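You operate a simulated robot arm through the tools that you are given. There is no shell and no other tool. Be economical: measure what you need, move in short steps, check, and stop when the job is done.

You run a simulated robot arm. Do the job below in one go: nothing can be reset, and whatever is moved stays where it is left.

## Task
Switch the holder and programmer on, link the probe and write the clock.
Fine: leave the probe on the meter and both switches on; tariff and address stay.

It is judged by the outcome, as a careful person would: the job done as asked, and still so three seconds after it is handed in. It fails if anything else is knocked over, pushed out of place, dropped, spilled or broken.

## Robot
A 6-joint arm with a two-finger parallel gripper, fixed in place. Base frame: the origin is at the foot of the arm, x ahead of it, y to its left, z up; the work surface is at about z = 0.8. Readings come in m, rad, newtons and seconds.
With the tool pointing down near the work surface it reaches from about 0.24 to 0.64 m from the base axis. Its first joint turns from -1.152 to 1.152 rad. Payload 2.7 kg.
The TCP is the grasp point between the finger pads, 0.023 m short of the fingertips. In the tool frame z runs along the fingers and y along their closing line. The gripper opens to 0.094 m. The fingers are 0.038 m wide and 0.01 m thick; the gripper's body (0.054 by 0.096 m) begins 0.039 m behind the TCP.
Orientation is told as [roll, pitch, yaw] about the base's x, y, z axes, in that order, counted from this pose: with the fingers straight down and closing along the base's y, the tool's x points along the base's -x, its y along +y and its z along -z.

## Interface
- The arm moves only by the tool move_arm. Its argument "deltas" is a list of rows, each a list of 7 numbers: the shift along the tool's x, y, z in units of 100 mm (1.0 is 100 mm), then the turn, a rotation vector about the tool's x, y, z in units of 45 degrees (1.0 is 45 degrees), then the finger opening in mm, from 0 to 94. In form: [[x, y, z, ax, ay, az, jaw], ...]. A call has 1 to 10 rows; each row is the pose to reach, as a shift and turn from the pose commanded when the call began, along the tool's axes at that moment. A call with a number of a shift or a turn outside -1 to 1 is refused whole. Rows are played at 5 a second. More than 0.05 m and 0.15 rad between two rows, or a gripper value outside its range, and nothing of the call is played. A pose out of reach is approached as far as the arm can. The call stops where the force on the tool passes 40 N (or 10 N more than at its start, if that is more) or the arm is blocked; 0.2 s more then pass. Each finger travels about 0.045 m/s and halts on what it meets, pressing with about 40 N; the grip force reading is that of the motor and also rises with nothing between the fingers. The clock runs only during rows and for 0.2 s after the last one: add rows that repeat a pose to give the fingers time. The reply holds the time, the measured pose of the TCP, the force on the tool along the base axes, the opening and the grip force, in the units named above and with some noise, with the torque about the TCP (base axes, N m) and any sound that the robot's microphone picked up.
- Cameras (640 x 400 px; columns grow to the right, rows downward): "scene" is fixed at [0.0632, -0.4221, 1.4107]; the picture's right is [0.88, -0.47, 0.00], its down [-0.25, -0.47, -0.85] and it looks along [0.40, 0.74, -0.53] (base axes); focal length 316 px, centre (320, 200). "wrist" rides on the gripper at [0.086, 0.016, -0.074] in the tool frame; the picture's right is [-0.18, 0.98, 0.00], its down [-0.58, -0.11, -0.81] and it looks along [-0.79, -0.15, 0.59] (tool axes); focal length 243 px, centre (320, 200). There is no depth. A picture from a camera that has moved, and an enlarged one, comes with that camera's place and axes in the base frame and with its lens.
- capture(camera): a new picture of that camera. No time passes.
- inspect(camera, box): a new picture of the part [left, top, right, bottom] of that camera's present view, enlarged. No time passes.
- sign_off(): hands the job in; it is judged then, once.

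Go step by step. Nothing tells you positions but the pictures and the camera data: compare them with the known pose of the tool, close in by small moves and look again before you grip or let go. The budget is 120 turns and 84 pictures, counting those below and the enlarged ones. Unless the task says otherwise, let go and move clear before handing in, and close with one line.

The tools are called after "Call:" by a JSON object that holds its "fn" and its "kwargs". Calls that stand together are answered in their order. move_arm: Moves the arm, as the interface text tells. Its arguments: {"type":"object","properties":{"deltas":{"type":"array"}},"required":["deltas"]} The other tools are called the same way: capture (camera) takes a picture; inspect (camera, box) takes an enlarged picture of a part of a camera's view; sign_off () hands the job in.

At the start:

```text
time: 0.0
ee_pos: [0.4609, 0.0726, 1.1439]
tcp_rot: [0.0, -0.001, 0.0]
ft_force: [0.2, -0.4, -0.2]
ft_torque: [0.01, -0.01, 0.04]
grip_width: 0.094
finger_force: 0.1
```

scene: 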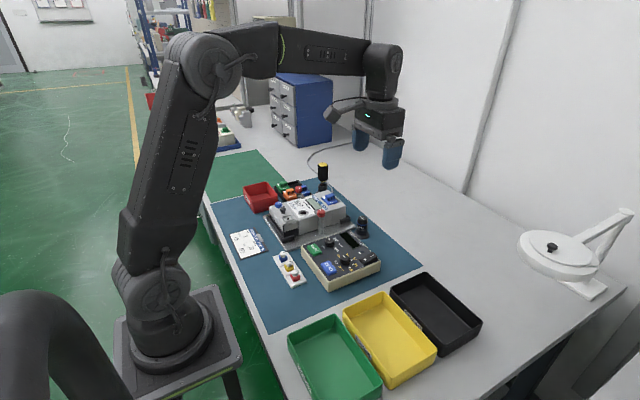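
wrist: 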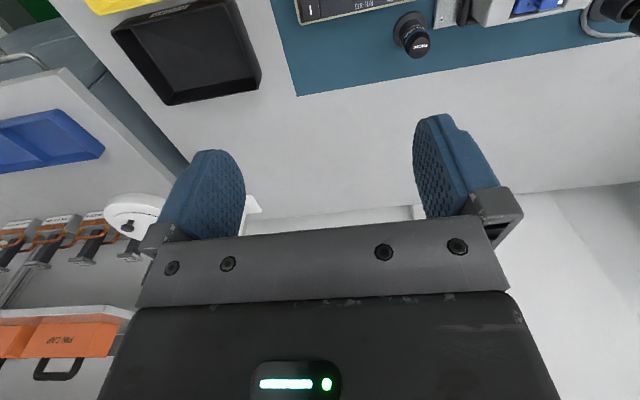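

The bench shows a meter holder, a programmer box with knobs, and a probe beside it. I'll enlarge the scene to read the parts.

Call:
{"fn": "inspect", "kwargs": {"camera": "scene", "box": [290, 220, 390, 295]}}

Call:
{"fn": "inspect", "kwargs": {"camera": "scene", "box": [255, 155, 375, 245]}}

Call:
{"fn": "inspect", "kwargs": {"camera": "scene", "box": [220, 215, 320, 290]}}

```text
5.33 times, centred on (340, 258) of scene
camera zoom: at [0.0632, -0.4221, 1.4107], right [0.88, -0.47, 0.0], down [-0.25, -0.47, -0.85], along [0.4, 0.74, -0.53], focal length 1687 px, centre (213, -107)
```

zoom: 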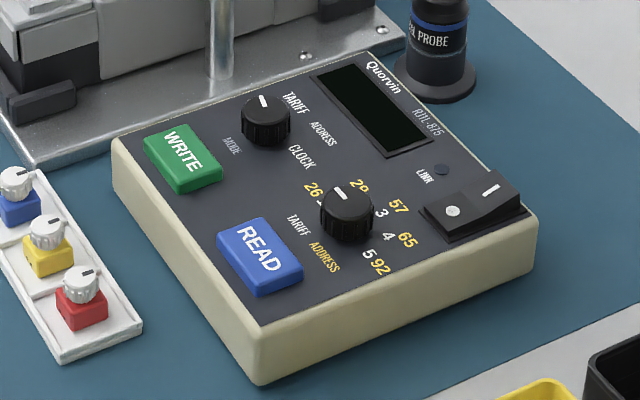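

```text
4.44 times, centred on (315, 200) of scene
camera zoom: at [0.0632, -0.4221, 1.4107], right [0.88, -0.47, 0.0], down [-0.25, -0.47, -0.85], along [0.4, 0.74, -0.53], focal length 1406 px, centre (342, 200)
```

zoom: 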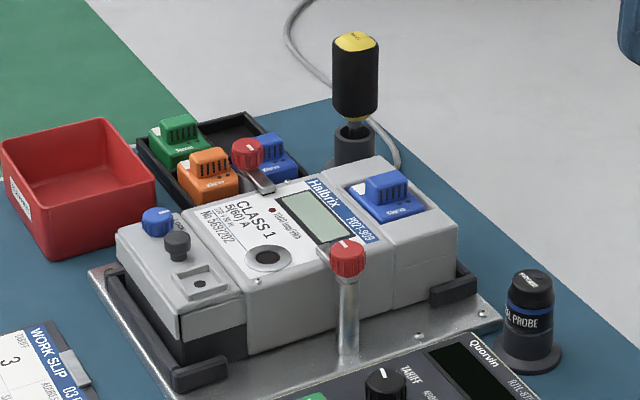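

```text
5.33 times, centred on (270, 252) of scene
camera zoom: at [0.0632, -0.4221, 1.4107], right [0.88, -0.47, 0.0], down [-0.25, -0.47, -0.85], along [0.4, 0.74, -0.53], focal length 1687 px, centre (587, -80)
```

zoom: 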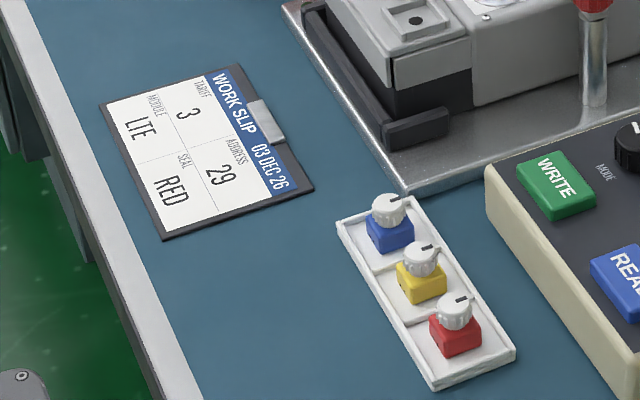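

The programmer is near (0.39, 0.08) and the meter in its holder near (0.38, 0.23). The probe stands to their right, and I haven't found the holder's switch yet. I'll pull back and tilt so the wrist camera looks down on them.

Call:
{"fn": "move_arm", "kwargs": {"deltas": [[0.2, 0.16, 0, 0, 0.15, 0, 94], [0.4, 0.32, 0, 0, 0.3, 0, 94], [0.6, 0.48, 0, 0, 0.45, 0, 94], [0.8, 0.64, 0, 0, 0.6, 0, 94], [1.0, 0.8, 0, 0, 0.75, 0, 94], [1.0, 0.8, 0, 0, 0.75, 0, 94]]}}

Call:
{"fn": "capture", "kwargs": {"camera": "wrist"}}

```text
time: 1.4
ee_pos: [0.3629, 0.1511, 1.1443]
tcp_rot: [0.0, 0.593, 0.001]
ft_force: [-1.3, 0.1, 0.2]
ft_torque: [0.03, -0.01, -0.02]
grip_width: 0.0942
finger_force: 0.1
```

```text
78 pictures are left
camera wrist: at [0.3317, 0.1675, 1.2526], right [0.15, 0.98, -0.1], down [0.93, -0.11, 0.35], along [0.33, -0.15, -0.93], focal length 243 px, centre (320, 200)
```

wrist: 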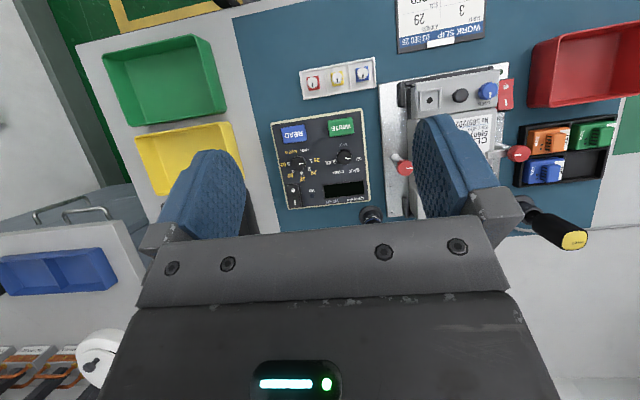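

A red rocker on the holder's far-left corner looks like the holder switch. I'll enlarge that area and the programmer.

Call:
{"fn": "inspect", "kwargs": {"camera": "wrist", "box": [380, 55, 540, 155]}}

Call:
{"fn": "inspect", "kwargs": {"camera": "wrist", "box": [260, 95, 420, 235]}}

```text
4.00 times, centred on (460, 105) of wrist
camera zoom: at [0.3317, 0.1675, 1.2526], right [0.15, 0.98, -0.1], down [0.93, -0.11, 0.35], along [0.33, -0.15, -0.93], focal length 970 px, centre (-240, 580)
```

zoom: 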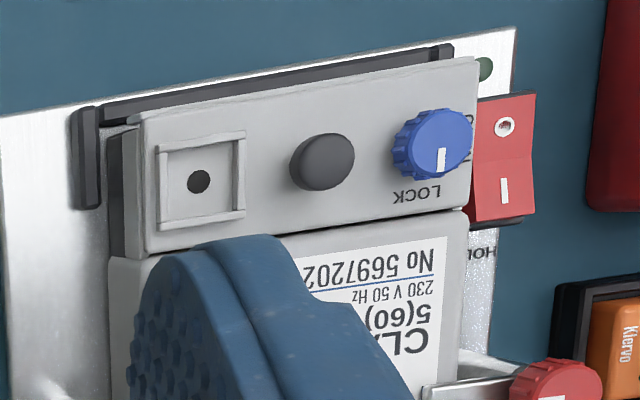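

```text
2.86 times, centred on (340, 165) of wrist
camera zoom: at [0.3317, 0.1675, 1.2526], right [0.15, 0.98, -0.1], down [0.93, -0.11, 0.35], along [0.33, -0.15, -0.93], focal length 693 px, centre (263, 300)
```

zoom: 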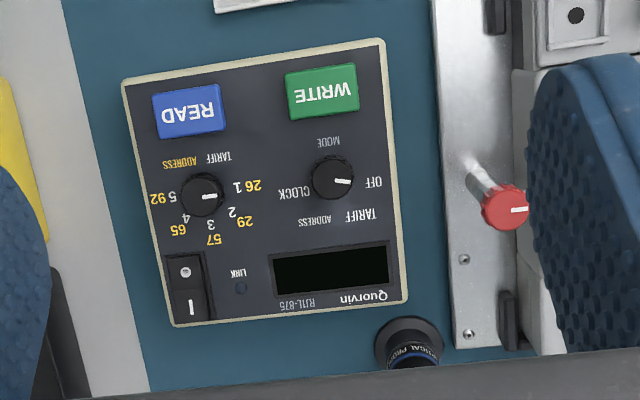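

I've placed these roughly:
- Programmer rocker "I" end: (0.474, 0.055, 0.85)
- MODE knob: (0.403, 0.152)
- WRITE: (0.355, 0.154)
- Holder rocker "I" end: about (0.36, 0.40), height unknown

I'll move towards the holder switch to see it from a second angle.

Call:
{"fn": "move_arm", "kwargs": {"deltas": [[-0.14, 0.33, 0.21, 0, 0, 0, 94], [-0.28, 0.66, 0.41, 0, 0, 0, 94], [-0.42, 1.0, 0.62, 0, 0, 0, 60], [-0.42, 1.0, 0.62, 0, 0, 0, 30]]}}

Call:
{"fn": "move_arm", "kwargs": {"deltas": [[0, 0.3, 0, 0, 0, 0, 0], [0, 0.6, 0, 0, 0, 0, 0], [0, 0.9, 0, 0, 0, 0, 0], [0, 0.9, 0, 0, 0, 0, 0]]}}

Call:
{"fn": "capture", "kwargs": {"camera": "wrist"}}

```text
time: 2.4
ee_pos: [0.362, 0.2526, 1.0679]
tcp_rot: [-0.001, 0.59, 0.0]
ft_force: [-0.5, 0.2, -0.9]
ft_torque: [0.0, -0.01, 0.02]
grip_width: 0.0418
finger_force: 0.1
```

```text
time: 3.4
ee_pos: [0.3631, 0.3422, 1.0682]
tcp_rot: [0.001, 0.591, -0.001]
ft_force: [-0.4, 1.3, -0.1]
ft_torque: [-0.02, 0.01, 0.02]
grip_width: 0.0002
finger_force: 40.7
```

```text
75 pictures are left
camera wrist: at [0.3317, 0.3584, 1.1776], right [0.15, 0.98, -0.1], down [0.93, -0.11, 0.35], along [0.33, -0.15, -0.93], focal length 243 px, centre (320, 200)
```

wrist: 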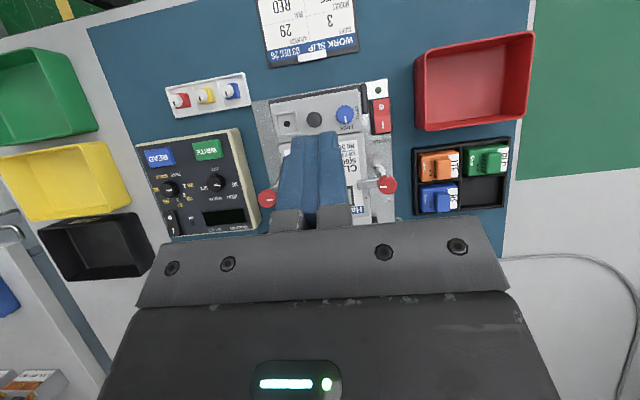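

Call:
{"fn": "inspect", "kwargs": {"camera": "wrist", "box": [250, 70, 410, 200]}}

```text
3.08 times, centred on (330, 135) of wrist
camera zoom: at [0.3317, 0.3584, 1.1776], right [0.15, 0.98, -0.1], down [0.93, -0.11, 0.35], along [0.33, -0.15, -0.93], focal length 746 px, centre (289, 400)
```

zoom: 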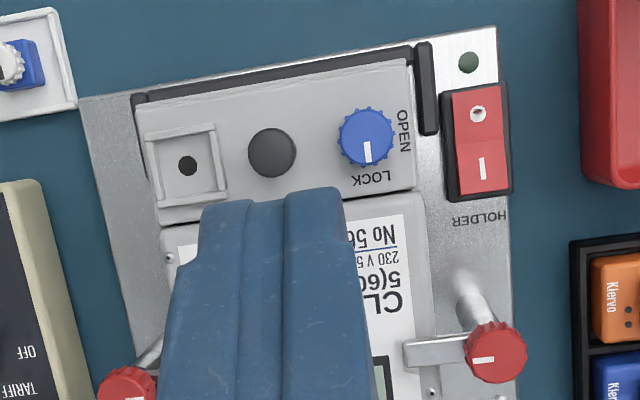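

The holder rocker's "I" mark triangulates to (0.357, 0.403, 0.835) and its free end to x≈0.367. I'll level the tool over it and yaw 90° so the closed fingers are thin along the rocker.

Call:
{"fn": "move_arm", "kwargs": {"deltas": [[-0.08, 0.14, 0.11, 0, -0.15, 0, 0], [-0.17, 0.27, 0.22, 0, -0.3, 0, 0], [-0.25, 0.41, 0.34, 0, -0.45, 0, 0], [-0.33, 0.54, 0.45, 0, -0.6, 0, 0], [-0.42, 0.68, 0.56, 0, -0.75, 0, 0], [-0.42, 0.68, 0.56, 0, -0.75, 0, 0]]}}

Call:
{"fn": "move_arm", "kwargs": {"deltas": [[0, 0, 0, 0, 0, -0.17, 0], [0, 0, 0, 0, 0, -0.34, 0], [0, 0, 0, 0, 0, -0.51, 0], [0, 0, 0, 0, 0, -0.68, 0], [0, 0, 0, 0, 0, -0.85, 0], [0, 0, 0, 0, 0, -1.0, 0]]}}

Call:
{"fn": "move_arm", "kwargs": {"deltas": [[0, 0, 0, 0, 0, -0.17, 0], [0, 0, 0, 0, 0, -0.34, 0], [0, 0, 0, 0, 0, -0.51, 0], [0, 0, 0, 0, 0, -0.68, 0], [0, 0, 0, 0, 0, -0.85, 0], [0, 0, 0, 0, 0, -1.0, 0], [0, 0, 0, 0, 0, -1.0, 0]]}}

Call:
{"fn": "capture", "kwargs": {"camera": "wrist"}}

Call:
{"fn": "inspect", "kwargs": {"camera": "scene", "box": [240, 100, 400, 240]}}

```text
time: 4.8
ee_pos: [0.3653, 0.4088, 0.9979]
tcp_rot: [0.0, -0.001, 0.002]
ft_force: [0.6, -0.2, 0.4]
ft_torque: [0.0, -0.03, -0.01]
grip_width: 0.0
finger_force: 39.7
```

```text
time: 6.2
ee_pos: [0.3642, 0.4085, 0.9984]
tcp_rot: [0.001, -0.001, 0.788]
ft_force: [0.4, 0.0, 0.8]
ft_torque: [0.01, 0.01, 0.0]
grip_width: 0.0001
finger_force: 40.0
```

```text
time: 7.8
ee_pos: [0.3651, 0.4101, 0.9984]
tcp_rot: [-0.001, 0.001, 1.575]
ft_force: [-0.6, 0.8, -0.7]
ft_torque: [-0.03, -0.03, -0.01]
grip_width: 0.0
finger_force: 39.1
```

```text
73 pictures are left
camera wrist: at [0.3485, 0.3225, 1.0716], right [-0.98, 0.18, 0.0], down [0.11, 0.58, 0.81], along [0.15, 0.79, -0.59], focal length 243 px, centre (320, 200)
```

wrist: 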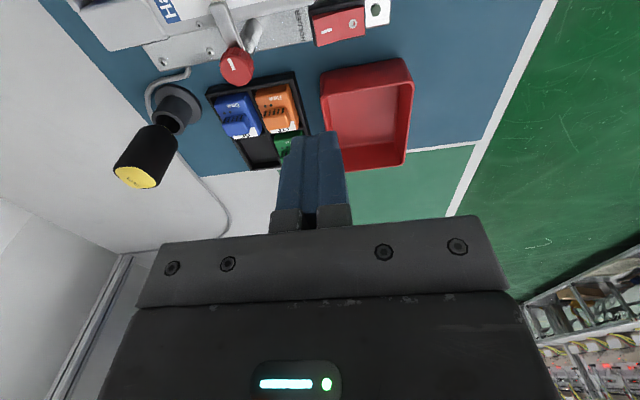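

```text
2.86 times, centred on (320, 170) of scene
camera zoom: at [0.0632, -0.4221, 1.4107], right [0.88, -0.47, 0.0], down [-0.25, -0.47, -0.85], along [0.4, 0.74, -0.53], focal length 904 px, centre (320, 286)
```

zoom: 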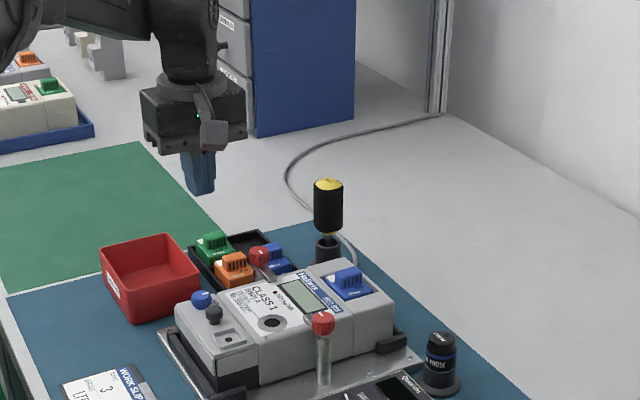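

The new view confirms the switch at (0.359, 0.4035). I'll go down in stages.

Call:
{"fn": "move_arm", "kwargs": {"deltas": [[0, 0.0, 0.35, 0, 0, 0, 0], [0, 0.0, 0.7, 0, 0, 0, 0], [0, 0, 1.0, 0, 0, 0, 0], [0, 0, 1.0, 0, 0, 0, 0]]}}

Call:
{"fn": "capture", "kwargs": {"camera": "wrist"}}

Call:
{"fn": "inspect", "kwargs": {"camera": "scene", "box": [240, 150, 340, 225]}}

```text
time: 8.8
ee_pos: [0.3645, 0.4093, 0.899]
tcp_rot: [-0.001, -0.003, 1.571]
ft_force: [0.0, -0.8, -0.7]
ft_torque: [0.01, 0.01, 0.02]
grip_width: 0.0
finger_force: 40.1
```

```text
71 pictures are left
camera wrist: at [0.3484, 0.3231, 0.9731], right [-0.98, 0.18, 0.0], down [0.11, 0.58, 0.81], along [0.15, 0.79, -0.59], focal length 243 px, centre (320, 200)
```

wrist: 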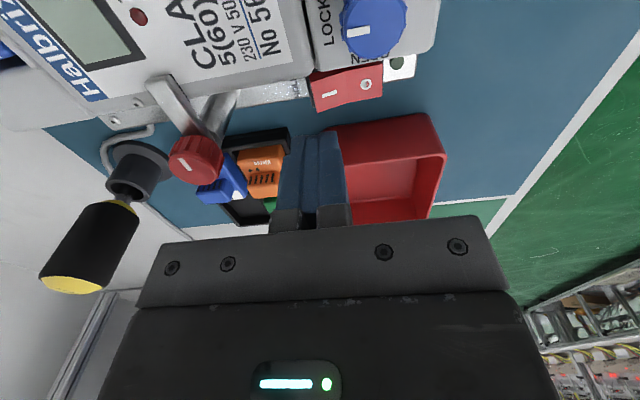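

```text
5.33 times, centred on (290, 188) of scene
camera zoom: at [0.0632, -0.4221, 1.4107], right [0.88, -0.47, 0.0], down [-0.25, -0.47, -0.85], along [0.4, 0.74, -0.53], focal length 1687 px, centre (480, 267)
```

zoom: 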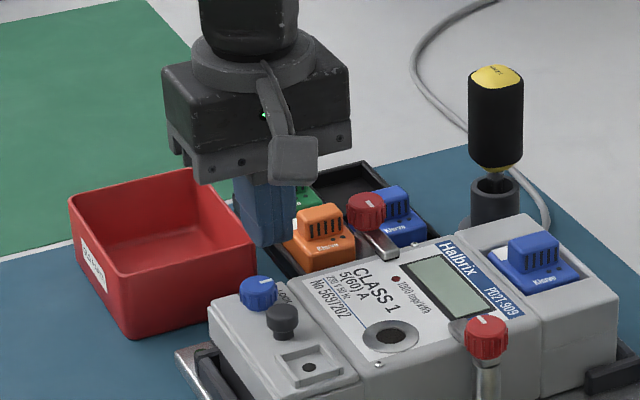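

Clearance to the red box lip (y≈0.438) and to the meter is fine. I'll press slowly.

Call:
{"fn": "move_arm", "kwargs": {"deltas": [[0, 0, 0.15, 0, 0, 0, 0], [0, 0, 0.28, 0, 0, 0, 0], [0, 0, 0.33, 0, 0, 0, 0], [0, 0, 0.37, 0, 0, 0, 0], [0, 0, 0.4, 0, 0, 0, 0], [0, 0, 0.43, 0, 0, 0, 0], [0, 0, 0.46, 0, 0, 0, 0]]}}

Call:
{"fn": "capture", "kwargs": {"camera": "wrist"}}

```text
time: 10.4
ee_pos: [0.3653, 0.4093, 0.8554]
tcp_rot: [-0.001, 0.001, 1.572]
ft_force: [-5.6, -9.7, 19.5]
ft_torque: [-0.33, 0.27, 0.07]
grip_width: 0.0004
finger_force: 39.7
heard: click
```

```text
69 pictures are left
camera wrist: at [0.3491, 0.3219, 0.9279], right [-0.98, 0.18, 0.0], down [0.11, 0.58, 0.81], along [0.15, 0.79, -0.59], focal length 243 px, centre (320, 200)
```

wrist: 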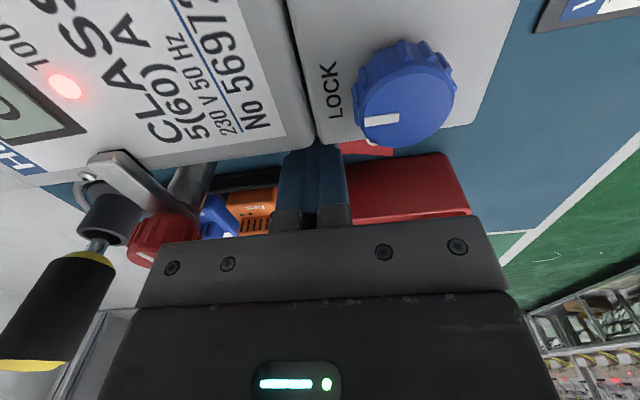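

It clicked and the meter's LED lit, so the holder is on. I'll lift and travel to the programmer rocker.

Call:
{"fn": "move_arm", "kwargs": {"deltas": [[0, 0, -0.4, 0, 0, 0, 0], [0, 0, -0.8, 0, 0, 0, 0], [0, 0, -1.0, 0, 0, 0, 0]]}}

Call:
{"fn": "move_arm", "kwargs": {"deltas": [[0.33, -0.1, -0.1, 0, 0, 0, 0], [0.66, -0.2, -0.2, 0, 0, 0, 0], [1.0, -0.3, -0.3, 0, 0, 0, 0]]}}

Call:
{"fn": "move_arm", "kwargs": {"deltas": [[0.33, -0.1, 0, 0, 0, 0, 0], [0.66, -0.2, 0, 0, 0, 0, 0], [1.0, -0.3, 0, 0, 0, 0, 0]]}}

Call:
{"fn": "move_arm", "kwargs": {"deltas": [[0.33, -0.15, 0, 0, 0, 0, 0], [0.66, -0.3, 0, 0, 0, 0, 0], [1.0, -0.45, 0, 0, 0, 0, 0], [1.0, -0.45, 0, 0, 0, 0, 0]]}}

Call:
{"fn": "capture", "kwargs": {"camera": "wrist"}}

Call:
{"fn": "inspect", "kwargs": {"camera": "scene", "box": [260, 150, 400, 280]}}

```text
time: 11.2
ee_pos: [0.3657, 0.4105, 0.9527]
tcp_rot: [-0.002, -0.001, 1.571]
ft_force: [0.1, -0.5, -0.2]
ft_torque: [0.01, 0.03, -0.02]
grip_width: 0.0001
finger_force: 39.7
```

```text
time: 12.0
ee_pos: [0.3949, 0.3077, 0.9824]
tcp_rot: [0.0, 0.001, 1.574]
ft_force: [0.2, -0.3, -0.4]
ft_torque: [-0.01, 0.02, 0.03]
grip_width: 0.0002
finger_force: 40.4
```

```text
time: 12.8
ee_pos: [0.4252, 0.2068, 0.9828]
tcp_rot: [0.0, 0.0, 1.574]
ft_force: [0.7, -0.4, 0.5]
ft_torque: [0.04, -0.01, -0.02]
grip_width: 0.0
finger_force: 40.2
```

```text
time: 13.8
ee_pos: [0.4697, 0.1086, 0.9807]
tcp_rot: [0.0, -0.001, 1.575]
ft_force: [0.4, 0.4, -0.8]
ft_torque: [0.01, 0.01, -0.02]
grip_width: 0.0
finger_force: 39.6
```

```text
68 pictures are left
camera wrist: at [0.4532, 0.0225, 1.0553], right [-0.98, 0.18, 0.0], down [0.11, 0.58, 0.81], along [0.15, 0.79, -0.59], focal length 243 px, centre (320, 200)
```

wrist: 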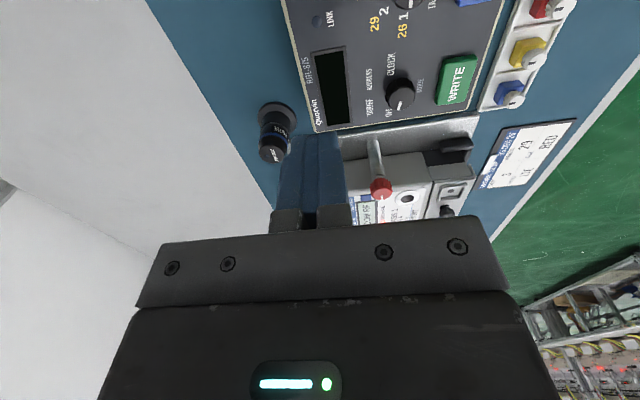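

```text
3.08 times, centred on (330, 215) of scene
camera zoom: at [0.0632, -0.4222, 1.4107], right [0.88, -0.47, 0.0], down [-0.25, -0.47, -0.85], along [0.4, 0.74, -0.53], focal length 973 px, centre (289, 154)
```

zoom: 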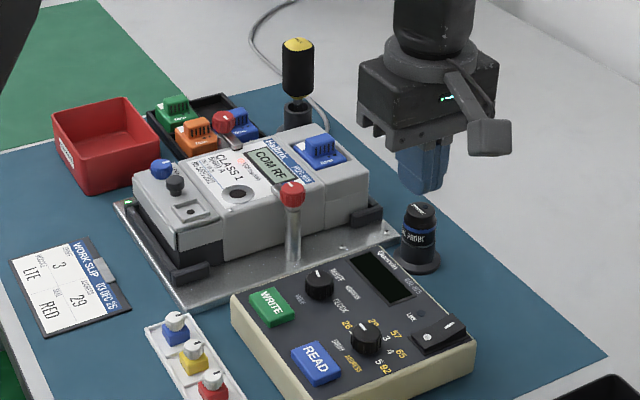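

The meter's display is on ("COM RF"). Next I'll stop above the programmer rocker and re-check its position.

Call:
{"fn": "move_arm", "kwargs": {"deltas": [[0.27, -0.03, 0.2, 0, 0, 0, 0], [0.53, -0.06, 0.4, 0, 0, 0, 0], [0.53, -0.06, 0.6, 0, 0, 0, 0], [0.53, -0.06, 0.6, 0, 0, 0, 0]]}}

Call:
{"fn": "capture", "kwargs": {"camera": "wrist"}}

Call:
{"fn": "inspect", "kwargs": {"camera": "scene", "box": [300, 190, 400, 290]}}

```text
time: 14.8
ee_pos: [0.4763, 0.0543, 0.9221]
tcp_rot: [-0.001, 0.002, 1.57]
ft_force: [-0.3, -0.3, 0.4]
ft_torque: [0.01, -0.01, 0.02]
grip_width: 0.0
finger_force: 40.0
```

```text
66 pictures are left
camera wrist: at [0.46, -0.0313, 0.9952], right [-0.98, 0.18, 0.0], down [0.11, 0.58, 0.81], along [0.15, 0.79, -0.59], focal length 243 px, centre (320, 200)
```

wrist: 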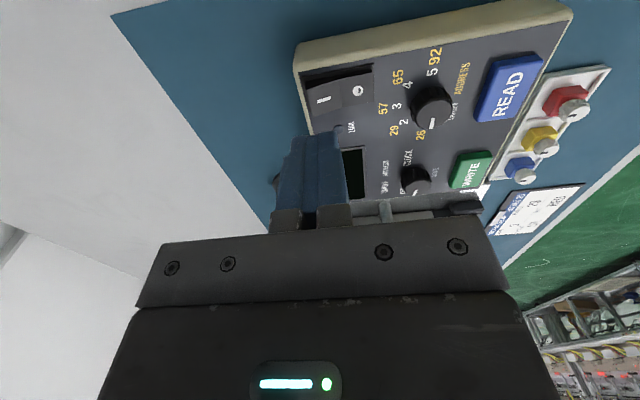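

```text
4.00 times, centred on (350, 240) of scene
camera zoom: at [0.0632, -0.4221, 1.4107], right [0.88, -0.47, 0.0], down [-0.25, -0.47, -0.85], along [0.4, 0.74, -0.53], focal length 1265 px, centre (200, 40)
```

zoom: 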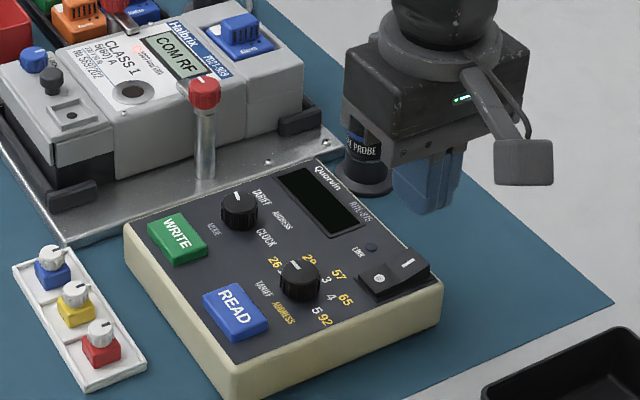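

The switch position is confirmed at (0.475, 0.054). Pressing now.

Call:
{"fn": "move_arm", "kwargs": {"deltas": [[0, 0, 0.2, 0, 0, 0, 0], [0, 0, 0.38, 0, 0, 0, 0], [0, 0, 0.43, 0, 0, 0, 0], [0, 0, 0.47, 0, 0, 0, 0], [0, 0, 0.5, 0, 0, 0, 0], [0, 0, 0.53, 0, 0, 0, 0], [0, 0, 0.55, 0, 0, 0, 0]]}}

Call:
{"fn": "inspect", "kwargs": {"camera": "scene", "box": [300, 190, 400, 290]}}

```text
time: 16.4
ee_pos: [0.4761, 0.0559, 0.8678]
tcp_rot: [-0.002, 0.001, 1.572]
ft_force: [-6.4, -1.2, 18.9]
ft_torque: [-0.01, 0.31, 0.03]
grip_width: 0.0
finger_force: 40.3
heard: click
```

```text
4.00 times, centred on (350, 240) of scene
camera zoom: at [0.0627, -0.4222, 1.4107], right [0.88, -0.47, 0.0], down [-0.25, -0.47, -0.85], along [0.4, 0.74, -0.53], focal length 1265 px, centre (200, 40)
```

zoom: 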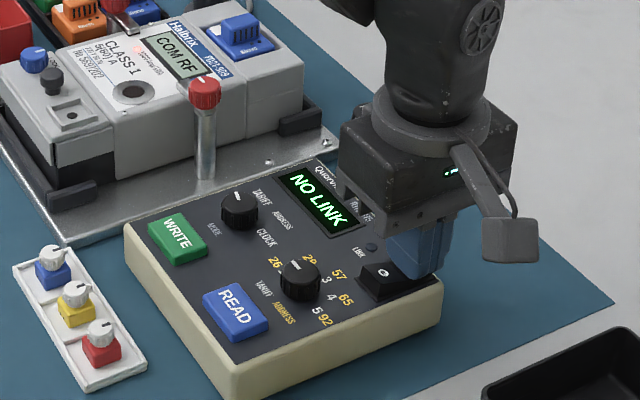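

The programmer reads "NO LINK", so it is on. I'll rise and look at the probe from nearby.

Call:
{"fn": "move_arm", "kwargs": {"deltas": [[0, 0, -0.4, 0, 0, 0, 0], [0, 0, -0.8, 0, 0, 0, 0], [0, 0, -1.0, 0, 0, 0, 0]]}}

Call:
{"fn": "move_arm", "kwargs": {"deltas": [[0.0, -0.2, -0.3, 0, 0, 0.17, 94], [0, -0.4, -0.6, 0, 0, 0.34, 94], [0, -0.4, -0.6, 0, 0, 0.51, 94], [0, -0.4, -0.6, 0, 0, 0.68, 94], [0, -0.4, -0.6, 0, 0, 0.85, 94], [0, -0.4, -0.6, 0, 0, 1.0, 94]]}}

Call:
{"fn": "capture", "kwargs": {"camera": "wrist"}}

Call:
{"fn": "inspect", "kwargs": {"camera": "scene", "box": [325, 190, 405, 250]}}

```text
time: 17.2
ee_pos: [0.4762, 0.0555, 0.9668]
tcp_rot: [0.0, -0.001, 1.572]
ft_force: [1.2, 0.4, -0.6]
ft_torque: [-0.03, -0.01, -0.02]
grip_width: 0.0003
finger_force: 40.1
```

```text
time: 18.6
ee_pos: [0.5168, 0.0558, 1.027]
tcp_rot: [0.001, 0.002, 0.783]
ft_force: [-0.7, 1.0, 1.3]
ft_torque: [-0.01, -0.01, -0.03]
grip_width: 0.0939
finger_force: 0.0
```

```text
63 pictures are left
camera wrist: at [0.4436, 0.0063, 1.1004], right [-0.56, 0.83, 0.0], down [0.49, 0.33, 0.81], along [0.67, 0.45, -0.59], focal length 243 px, centre (320, 200)
```

wrist: 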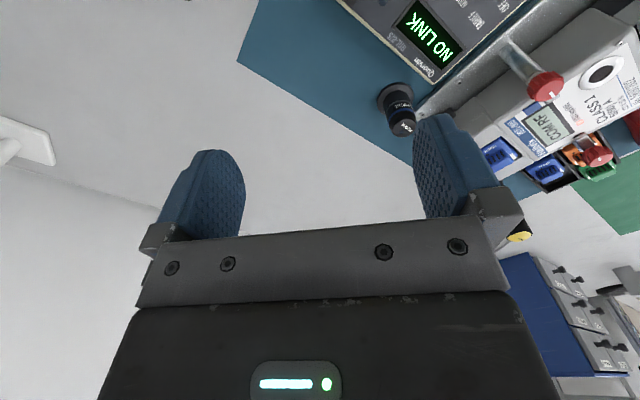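

```text
6.67 times, centred on (365, 220) of scene
camera zoom: at [0.0632, -0.4221, 1.4107], right [0.88, -0.47, 0.0], down [-0.25, -0.47, -0.85], along [0.4, 0.74, -0.53], focal length 2108 px, centre (20, 67)
```

zoom: 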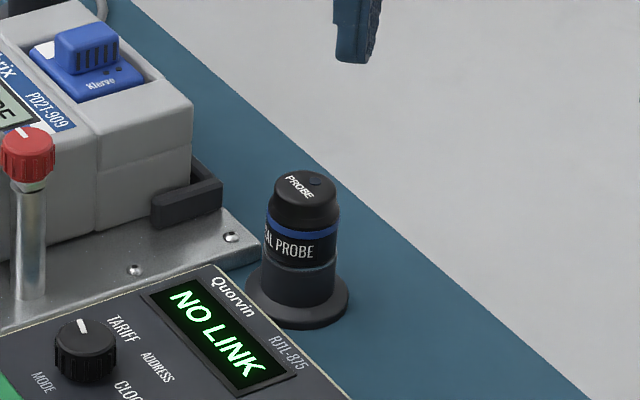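

The probe stands in a parking cup near (0.537, 0.186), with its top at about z 0.865. I'll return to yaw 0 and look at it and the meter port from close up.

Call:
{"fn": "move_arm", "kwargs": {"deltas": [[0, 0.16, 0.05, 0, 0, 0.17, 94], [0, 0.33, 0.1, 0, 0, 0.34, 94], [0, 0.5, 0.15, 0, 0, 0.51, 94], [0, 0.66, 0.2, 0, 0, 0.68, 94], [0, 0.82, 0.3, 0, 0, 0.85, 94], [0, 0.97, 0.45, 0, 0, 1.0, 94], [0, 0.97, 0.45, 0, 0, 1.0, 94]]}}

Call:
{"fn": "move_arm", "kwargs": {"deltas": [[0, 0.27, 0, 0, 0, 0, 94], [0, 0.54, 0, 0, 0, 0, 94], [0, 0.54, 0, 0, 0, 0, 94]]}}

Call:
{"fn": "capture", "kwargs": {"camera": "wrist"}}

```text
time: 20.2
ee_pos: [0.4485, 0.1246, 0.9824]
tcp_rot: [0.0, 0.0, -0.002]
ft_force: [-0.6, 0.3, -0.8]
ft_torque: [-0.01, -0.01, 0.02]
grip_width: 0.094
finger_force: 0.1
```

```text
time: 21.0
ee_pos: [0.4476, 0.1804, 0.9817]
tcp_rot: [0.0, 0.001, 0.001]
ft_force: [-0.3, 0.5, -0.2]
ft_torque: [0.01, 0.01, -0.03]
grip_width: 0.094
finger_force: 0.0
```

```text
61 pictures are left
camera wrist: at [0.3612, 0.1957, 1.0554], right [0.18, 0.98, 0.0], down [0.58, -0.11, 0.81], along [0.79, -0.15, -0.59], focal length 243 px, centre (320, 200)
```

wrist: 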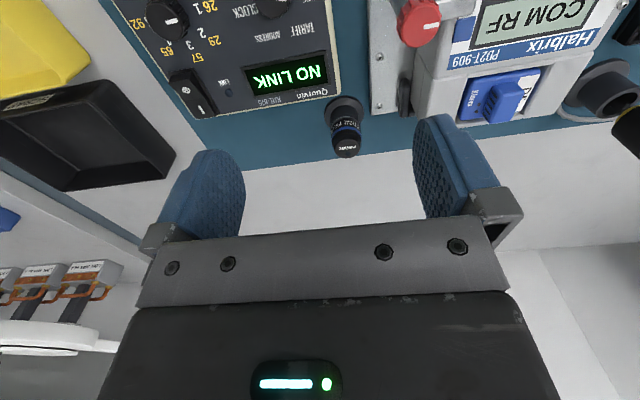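

Call:
{"fn": "inspect", "kwargs": {"camera": "wrist", "box": [305, 85, 385, 165]}}

Call:
{"fn": "inspect", "kwargs": {"camera": "wrist", "box": [360, 0, 560, 130]}}

Call:
{"fn": "inspect", "kwargs": {"camera": "scene", "box": [285, 185, 345, 245]}}

```text
5.00 times, centred on (345, 125) of wrist
camera zoom: at [0.3612, 0.1957, 1.0554], right [0.18, 0.98, 0.0], down [0.58, -0.11, 0.81], along [0.79, -0.15, -0.59], focal length 1213 px, centre (195, 575)
```

zoom: 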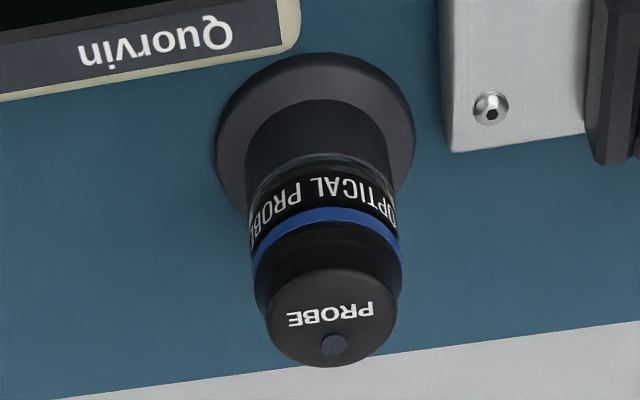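

```text
3.08 times, centred on (460, 65) of wrist
camera zoom: at [0.3612, 0.1957, 1.0554], right [0.18, 0.98, 0.0], down [0.58, -0.11, 0.81], along [0.79, -0.15, -0.59], focal length 746 px, centre (-111, 615)
```

zoom: 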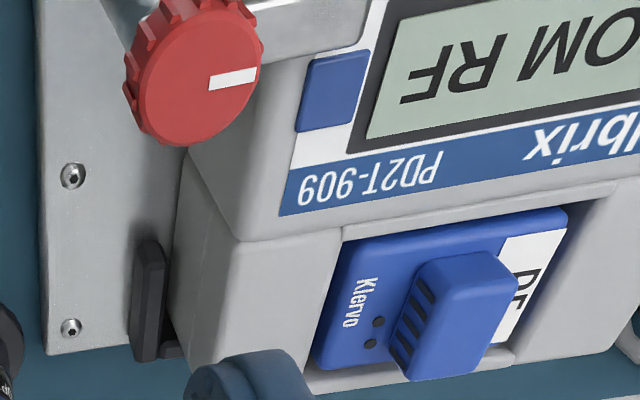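

```text
6.67 times, centred on (315, 215) of scene
camera zoom: at [0.0632, -0.4221, 1.4107], right [0.88, -0.47, 0.0], down [-0.25, -0.47, -0.85], along [0.4, 0.74, -0.53], focal length 2108 px, centre (353, 100)
```

zoom: 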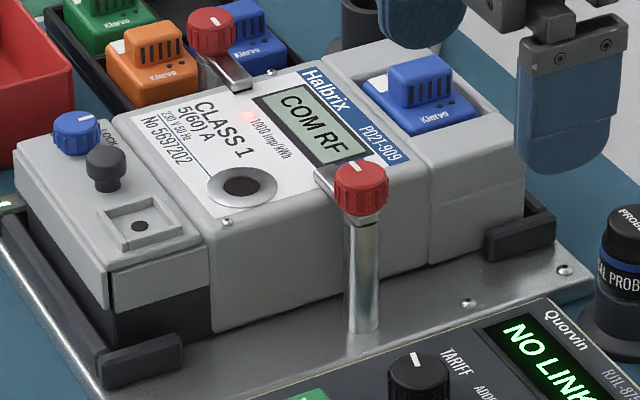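

The probe axis is at (0.5345, 0.192), with a 31 mm body and its top at z≈0.864. The gap to the holder bumper allows a 60 mm opening. I'll move above the probe.

Call:
{"fn": "move_arm", "kwargs": {"deltas": [[-0.3, 0.04, 0.1, 0, 0, 0, 60], [-0.6, 0.08, 0.2, 0, 0, 0, 60], [-0.87, 0.12, 0.3, 0, 0, 0, 60], [-0.87, 0.12, 0.4, 0, 0, 0, 60], [-0.87, 0.12, 0.4, 0, 0, 0, 60], [-0.87, 0.12, 0.4, 0, 0, 0, 60]]}}

Call:
{"fn": "capture", "kwargs": {"camera": "wrist"}}

Call:
{"fn": "inspect", "kwargs": {"camera": "scene", "box": [320, 150, 410, 240]}}

```text
time: 22.4
ee_pos: [0.5353, 0.1919, 0.9422]
tcp_rot: [0.0, 0.002, 0.002]
ft_force: [0.0, 0.8, -0.1]
ft_torque: [0.02, 0.02, -0.01]
grip_width: 0.0598
finger_force: 0.1
```

```text
57 pictures are left
camera wrist: at [0.4484, 0.2079, 1.0155], right [0.18, 0.98, 0.0], down [0.58, -0.11, 0.81], along [0.79, -0.15, -0.59], focal length 243 px, centre (320, 200)
```

wrist: 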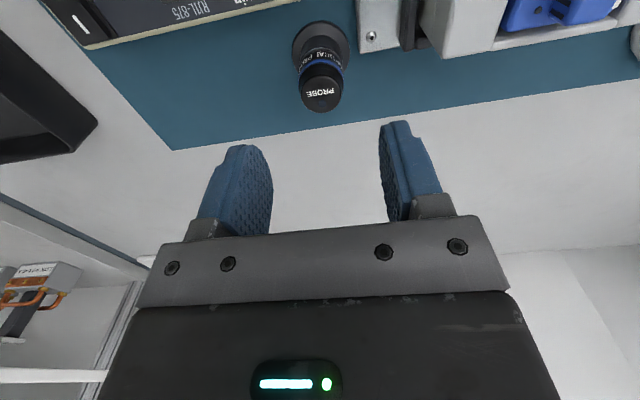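

```text
4.44 times, centred on (365, 195) of scene
camera zoom: at [0.0632, -0.4221, 1.4107], right [0.88, -0.47, 0.0], down [-0.25, -0.47, -0.85], along [0.4, 0.74, -0.53], focal length 1406 px, centre (120, 222)
```

zoom: 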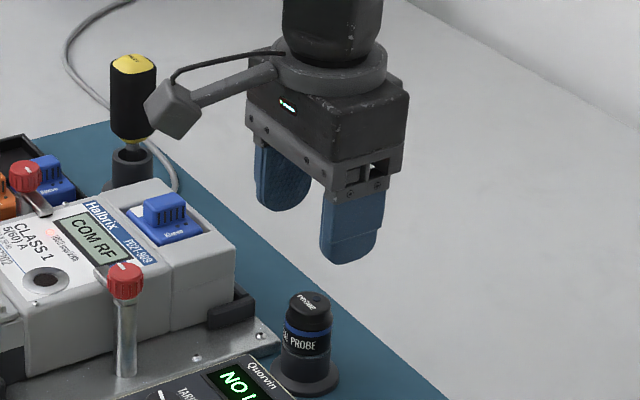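

The alignment checks out: the probe top is at (0.535, 0.192). Going down.

Call:
{"fn": "move_arm", "kwargs": {"deltas": [[0, 0, 0.3, 0, 0, 0, 60], [0, 0, 0.6, 0, 0, 0, 60], [0, 0, 0.8, 0, 0, 0, 60], [0, 0, 0.97, 0, 0, 0, 60], [0, 0, 0.97, 0, 0, 0, 60]]}}

Call:
{"fn": "capture", "kwargs": {"camera": "wrist"}}

Call:
{"fn": "inspect", "kwargs": {"camera": "scene", "box": [320, 170, 400, 250]}}

```text
time: 23.6
ee_pos: [0.535, 0.1926, 0.8437]
tcp_rot: [0.0, 0.0, -0.001]
ft_force: [1.1, 0.5, -0.6]
ft_torque: [-0.01, 0.01, 0.01]
grip_width: 0.06
finger_force: 0.0
```

```text
55 pictures are left
camera wrist: at [0.4478, 0.2076, 0.9165], right [0.18, 0.98, 0.0], down [0.58, -0.11, 0.81], along [0.79, -0.15, -0.59], focal length 243 px, centre (320, 200)
```

wrist: 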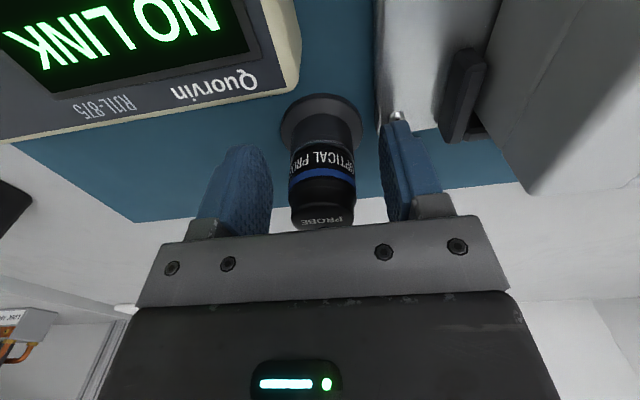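

```text
5.00 times, centred on (360, 210) of scene
camera zoom: at [0.0632, -0.4221, 1.4107], right [0.88, -0.47, 0.0], down [-0.25, -0.47, -0.85], along [0.4, 0.74, -0.53], focal length 1581 px, centre (120, 150)
```

zoom: 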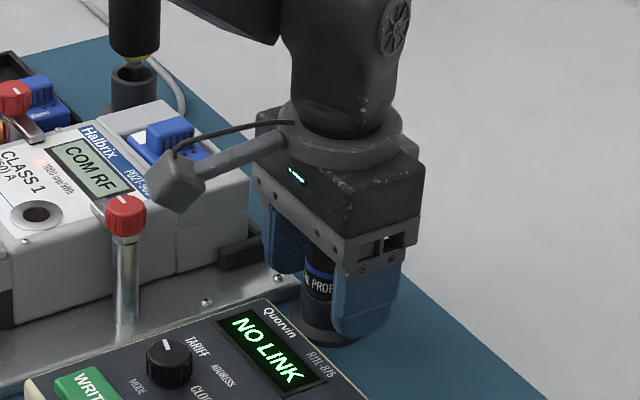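

The probe is centred between the fingers. I'll raise 4 mm to stay off the cup, then close.

Call:
{"fn": "move_arm", "kwargs": {"deltas": [[0, 0, -0.04, 0, 0, 0, 60], [0, 0, -0.04, 0, 0, 0, 25], [0, 0, -0.04, 0, 0, 0, 20], [0, 0, -0.04, 0, 0, 0, 20], [0, 0, -0.04, 0, 0, 0, 20], [0, 0, -0.04, 0, 0, 0, 20]]}}

Call:
{"fn": "move_arm", "kwargs": {"deltas": [[0, 0, -0.1, 0, 0, 0, 20], [0, 0, -0.2, 0, 0, 0, 20], [0, 0, -0.3, 0, 0, 0, 20], [0, 0, -0.5, 0, 0, 0, 20]]}}

Call:
{"fn": "inspect", "kwargs": {"camera": "scene", "box": [320, 150, 410, 250]}}

```text
time: 25.0
ee_pos: [0.5337, 0.1925, 0.8481]
tcp_rot: [0.0, 0.001, 0.002]
ft_force: [2.4, 8.5, -4.5]
ft_torque: [0.1, -0.06, 0.01]
grip_width: 0.0339
finger_force: 45.0
```

```text
time: 25.4
ee_pos: [0.5334, 0.1926, 0.8477]
tcp_rot: [0.0, -0.004, 0.001]
ft_force: [6.7, 4.4, -7.4]
ft_torque: [0.04, -0.36, -0.08]
grip_width: 0.0334
finger_force: 44.9
stopped in row 1: the force on the tool passed its limit at 53 N (the readings are from after the stop); the commanded pose is now the measured one
```

```text
4.00 times, centred on (365, 200) of scene
camera zoom: at [0.0634, -0.422, 1.4107], right [0.88, -0.47, 0.0], down [-0.25, -0.47, -0.85], along [0.4, 0.74, -0.53], focal length 1265 px, centre (140, 200)
```

zoom: 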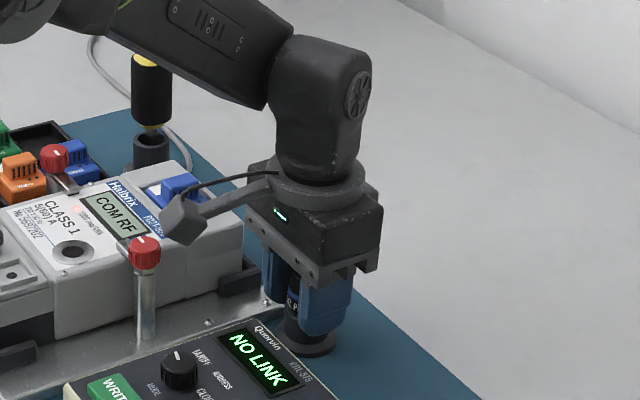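

The lift met over 50 N, so I'm either gripping the cup's rim or the probe is held fast. I'll open, regrip about 9 mm higher and compare widths.

Call:
{"fn": "move_arm", "kwargs": {"deltas": [[0, 0, 0, 0, 0, 0, 50], [0, 0, 0, 0, 0, 0, 50], [0, 0, -0.09, 0, 0, 0, 50], [0, 0, -0.09, 0, 0, 0, 20], [0, 0, -0.09, 0, 0, 0, 20], [0, 0, -0.09, 0, 0, 0, 20], [0, 0, -0.09, 0, 0, 0, 20]]}}

Call:
{"fn": "move_arm", "kwargs": {"deltas": [[0, 0, -0.03, 0, 0, 0, 20], [0, 0, -0.06, 0, 0, 0, 20], [0, 0, -0.1, 0, 0, 0, 20], [0, 0, -0.2, 0, 0, 0, 20], [0, 0, -0.3, 0, 0, 0, 20]]}}

Call:
{"fn": "capture", "kwargs": {"camera": "wrist"}}

```text
time: 27.0
ee_pos: [0.5319, 0.1917, 0.857]
tcp_rot: [0.003, -0.002, 0.0]
ft_force: [-0.9, 0.0, 3.2]
ft_torque: [-0.09, -0.01, -0.01]
grip_width: 0.0307
finger_force: 22.2
```

```text
time: 28.2
ee_pos: [0.5342, 0.1923, 0.887]
tcp_rot: [0.002, 0.0, 0.004]
ft_force: [0.6, 0.6, -2.0]
ft_torque: [-0.04, -0.03, -0.02]
grip_width: 0.0268
finger_force: 21.6
```

```text
52 pictures are left
camera wrist: at [0.4477, 0.2076, 0.9596], right [0.18, 0.98, 0.0], down [0.58, -0.11, 0.81], along [0.79, -0.15, -0.59], focal length 243 px, centre (320, 200)
```

wrist: 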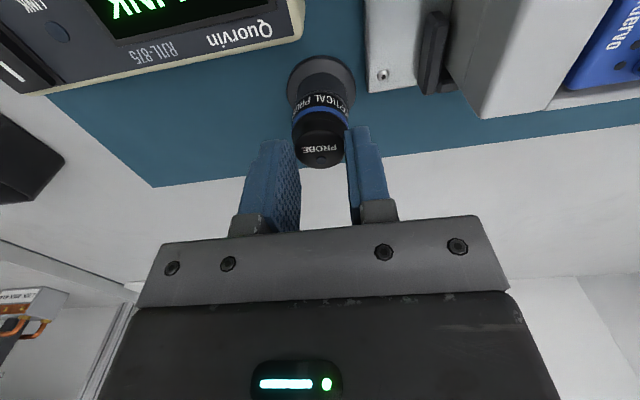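

The second grip slid off the tapered cap and the probe is still seated. I'll study its profile to pick a gripping height.

Call:
{"fn": "inspect", "kwargs": {"camera": "wrist", "box": [270, 40, 370, 180]}}

Call:
{"fn": "inspect", "kwargs": {"camera": "scene", "box": [340, 200, 390, 240]}}

```text
2.86 times, centred on (320, 110) of wrist
camera zoom: at [0.4477, 0.2076, 0.9596], right [0.18, 0.98, 0.0], down [0.58, -0.11, 0.81], along [0.79, -0.15, -0.59], focal length 693 px, centre (320, 457)
```

zoom: 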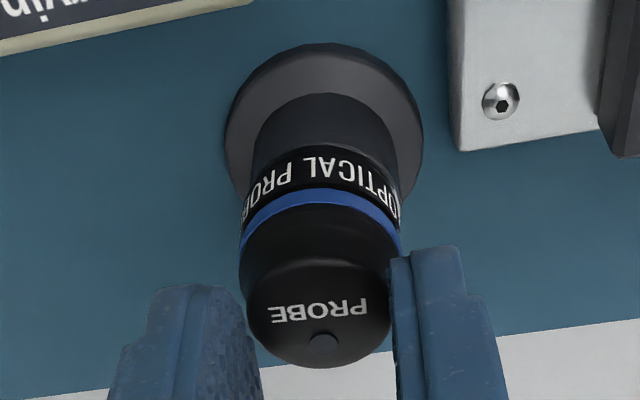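

```text
10.00 times, centred on (365, 220) of scene
camera zoom: at [0.0632, -0.4221, 1.4107], right [0.88, -0.47, 0.0], down [-0.25, -0.47, -0.85], along [0.4, 0.74, -0.53], focal length 3163 px, centre (-130, 0)
```

zoom: 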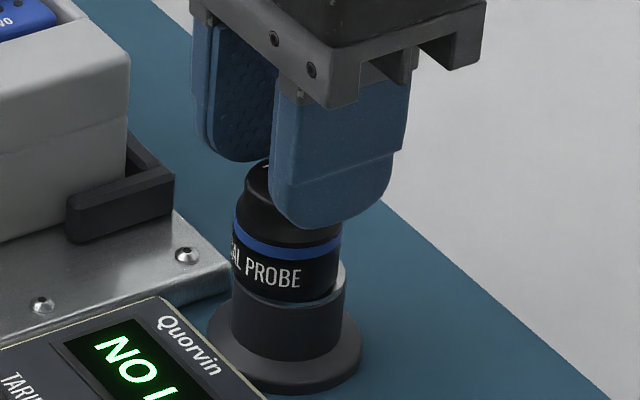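

The wider part, 33.4 mm across, is the cup, with its rim at z≈0.831; the probe body runs from there to about 0.847. I'll regrip with the fingertips just above the rim, allow more closing time, and read the force.

Call:
{"fn": "move_arm", "kwargs": {"deltas": [[0, 0, 0, 0, 0, 0, 50], [0, 0, 0, 0, 0, 0, 50], [0, 0, 0.15, 0, 0, 0, 50], [0, 0, 0.318, 0, 0, 0, 50], [0, 0, 0.318, 0, 0, 0, 20], [0, 0, 0.318, 0, 0, 0, 10], [0, 0, 0.318, 0, 0, 0, 5], [0, 0, 0.318, 0, 0, 0, 5], [0, 0, 0.318, 0, 0, 0, 5], [0, 0, 0.318, 0, 0, 0, 5]]}}

Call:
{"fn": "inspect", "kwargs": {"camera": "scene", "box": [340, 200, 390, 240]}}

```text
time: 30.4
ee_pos: [0.5326, 0.1922, 0.8548]
tcp_rot: [0.002, 0.001, 0.002]
ft_force: [-0.2, 0.5, -0.1]
ft_torque: [0.02, -0.01, 0.0]
grip_width: 0.0308
finger_force: 22.4
```

```text
10.00 times, centred on (365, 220) of scene
camera zoom: at [0.0632, -0.4221, 1.4107], right [0.88, -0.47, 0.0], down [-0.25, -0.47, -0.85], along [0.4, 0.74, -0.53], focal length 3163 px, centre (-130, 0)
```

zoom: 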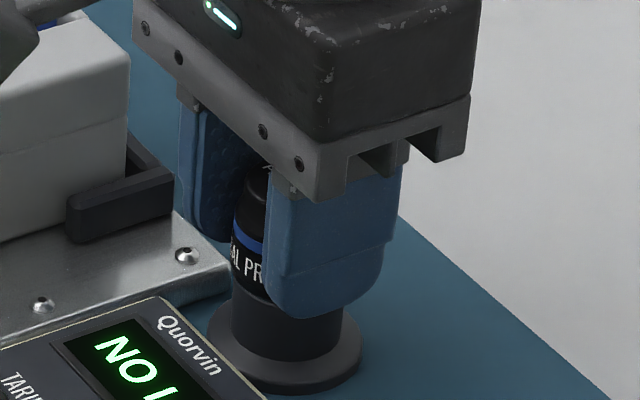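

It now grips the 30.8 mm body only. I'll lift slowly in small steps.

Call:
{"fn": "move_arm", "kwargs": {"deltas": [[0, 0, -0.01, 0, 0, 0, 5], [0, 0, -0.02, 0, 0, 0, 5], [0, 0, -0.03, 0, 0, 0, 5], [0, 0, -0.04, 0, 0, 0, 5], [0, 0, -0.06, 0, 0, 0, 5], [0, 0, -0.08, 0, 0, 0, 5]]}}

Call:
{"fn": "inspect", "kwargs": {"camera": "scene", "box": [340, 200, 390, 240]}}

```text
time: 31.8
ee_pos: [0.5337, 0.1917, 0.8628]
tcp_rot: [0.001, 0.001, 0.002]
ft_force: [0.2, 0.2, -0.7]
ft_torque: [-0.01, -0.03, -0.02]
grip_width: 0.0308
finger_force: 22.4
```

```text
10.00 times, centred on (365, 220) of scene
camera zoom: at [0.0632, -0.4221, 1.4107], right [0.88, -0.47, 0.0], down [-0.25, -0.47, -0.85], along [0.4, 0.74, -0.53], focal length 3163 px, centre (-130, 0)
```

zoom: 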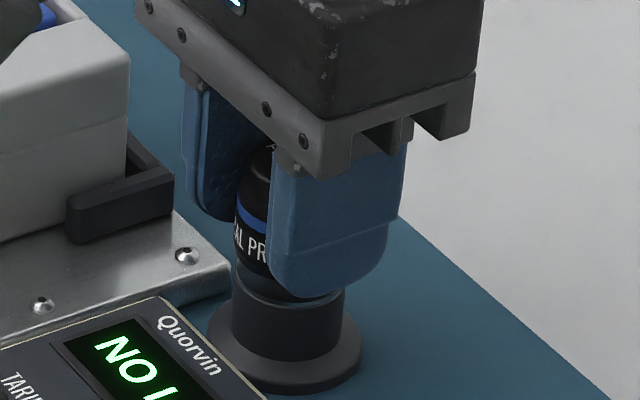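

The probe is rising with the fingers. I'll keep lifting.

Call:
{"fn": "move_arm", "kwargs": {"deltas": [[0, 0, -0.04, 0, 0, 0, 5], [0, 0, -0.1, 0, 0, 0, 5], [0, 0, -0.18, 0, 0, 0, 5], [0, 0, -0.3, 0, 0, 0, 5], [0, 0, -0.45, 0, 0, 0, 5], [0, 0, -0.6, 0, 0, 0, 5], [0, 0, -0.75, 0, 0, 0, 5]]}}

Call:
{"fn": "inspect", "kwargs": {"camera": "scene", "box": [320, 170, 400, 240]}}

Call:
{"fn": "capture", "kwargs": {"camera": "wrist"}}

```text
time: 33.4
ee_pos: [0.5319, 0.1922, 0.9382]
tcp_rot: [0.001, 0.0, 0.002]
ft_force: [-0.7, -0.5, -1.2]
ft_torque: [0.01, 0.01, -0.03]
grip_width: 0.0306
finger_force: 22.2
```

```text
5.71 times, centred on (360, 205) of scene
camera zoom: at [0.0632, -0.4221, 1.4107], right [0.88, -0.47, 0.0], down [-0.25, -0.47, -0.85], along [0.4, 0.74, -0.53], focal length 1807 px, centre (91, 171)
```

zoom: 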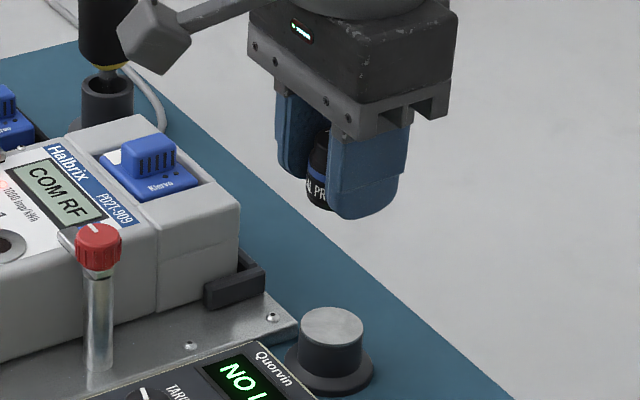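

```text
46 pictures are left
camera wrist: at [0.4456, 0.2075, 1.0115], right [0.18, 0.98, 0.0], down [0.58, -0.11, 0.81], along [0.79, -0.15, -0.59], focal length 243 px, centre (320, 200)
```

wrist: 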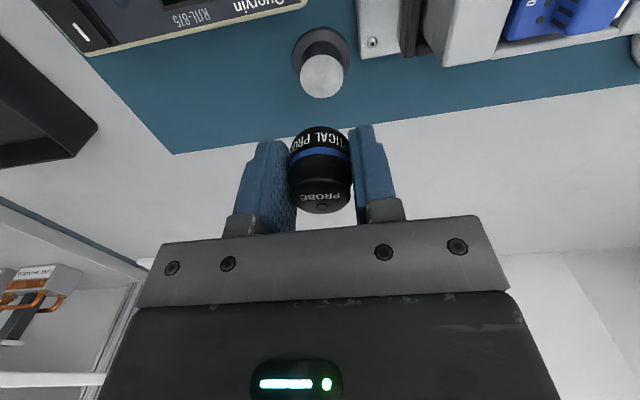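

The parking "cup" is a steel-topped puck, and the probe was held on it magnetically; it is now free, with its bottom about level with the fingertips. The meter's port is near (0.391, 0.288, 0.870). I'll carry the probe above it.

Call:
{"fn": "move_arm", "kwargs": {"deltas": [[0.0, 0, -0.3, 0, 0, 0, 5], [0.2, 0.14, -0.4, 0, 0, 0, 5], [0.4, 0.28, -0.4, 0, 0, 0, 5], [0.6, 0.42, -0.4, 0, 0, 0, 5], [0.8, 0.56, -0.4, 0, 0, 0, 5], [0.8, 0.56, -0.4, 0, 0, 0, 5]]}}

Call:
{"fn": "move_arm", "kwargs": {"deltas": [[0.2, 0.13, 0, 0, 0, 0, 5], [0.4, 0.26, 0, 0, 0, 0, 5], [0.61, 0.4, 0, 0, 0, 0, 5], [0.61, 0.4, 0, 0, 0, 0, 5]]}}

Call:
{"fn": "capture", "kwargs": {"camera": "wrist"}}

Call:
{"fn": "inspect", "kwargs": {"camera": "scene", "box": [260, 130, 360, 240]}}

```text
time: 34.8
ee_pos: [0.4532, 0.2469, 0.9798]
tcp_rot: [0.002, -0.001, 0.002]
ft_force: [-0.3, -0.4, -0.3]
ft_torque: [-0.02, 0.02, 0.02]
grip_width: 0.0308
finger_force: 22.5
```

```text
time: 35.8
ee_pos: [0.3904, 0.2878, 0.9809]
tcp_rot: [0.001, -0.002, 0.002]
ft_force: [0.2, 0.7, -0.5]
ft_torque: [0.0, 0.01, 0.0]
grip_width: 0.0302
finger_force: 21.7
```

```text
45 pictures are left
camera wrist: at [0.3039, 0.3035, 1.0537], right [0.18, 0.98, 0.0], down [0.58, -0.11, 0.81], along [0.79, -0.15, -0.59], focal length 243 px, centre (320, 200)
```

wrist: 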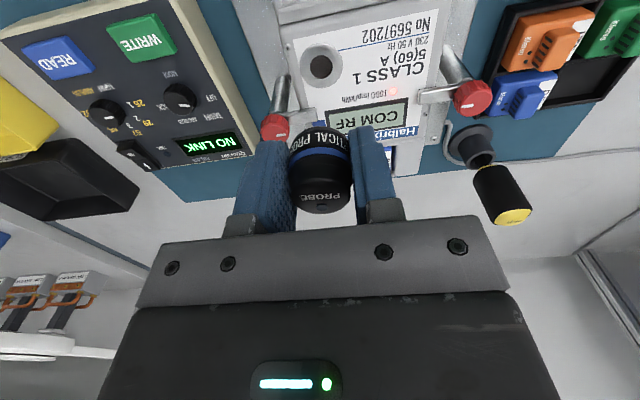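

```text
3.64 times, centred on (310, 185) of scene
camera zoom: at [0.0632, -0.4221, 1.4107], right [0.88, -0.47, 0.0], down [-0.25, -0.47, -0.85], along [0.4, 0.74, -0.53], focal length 1150 px, centre (356, 254)
```

zoom: 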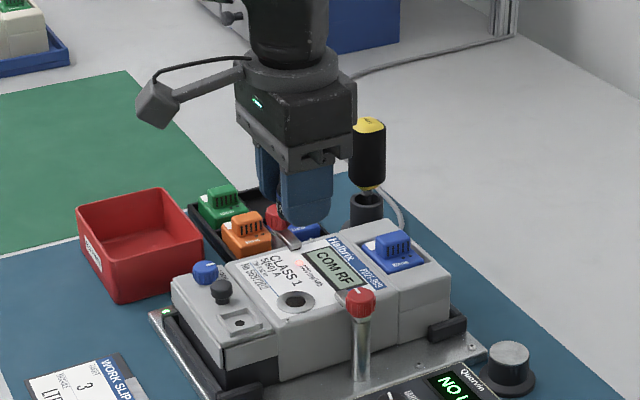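

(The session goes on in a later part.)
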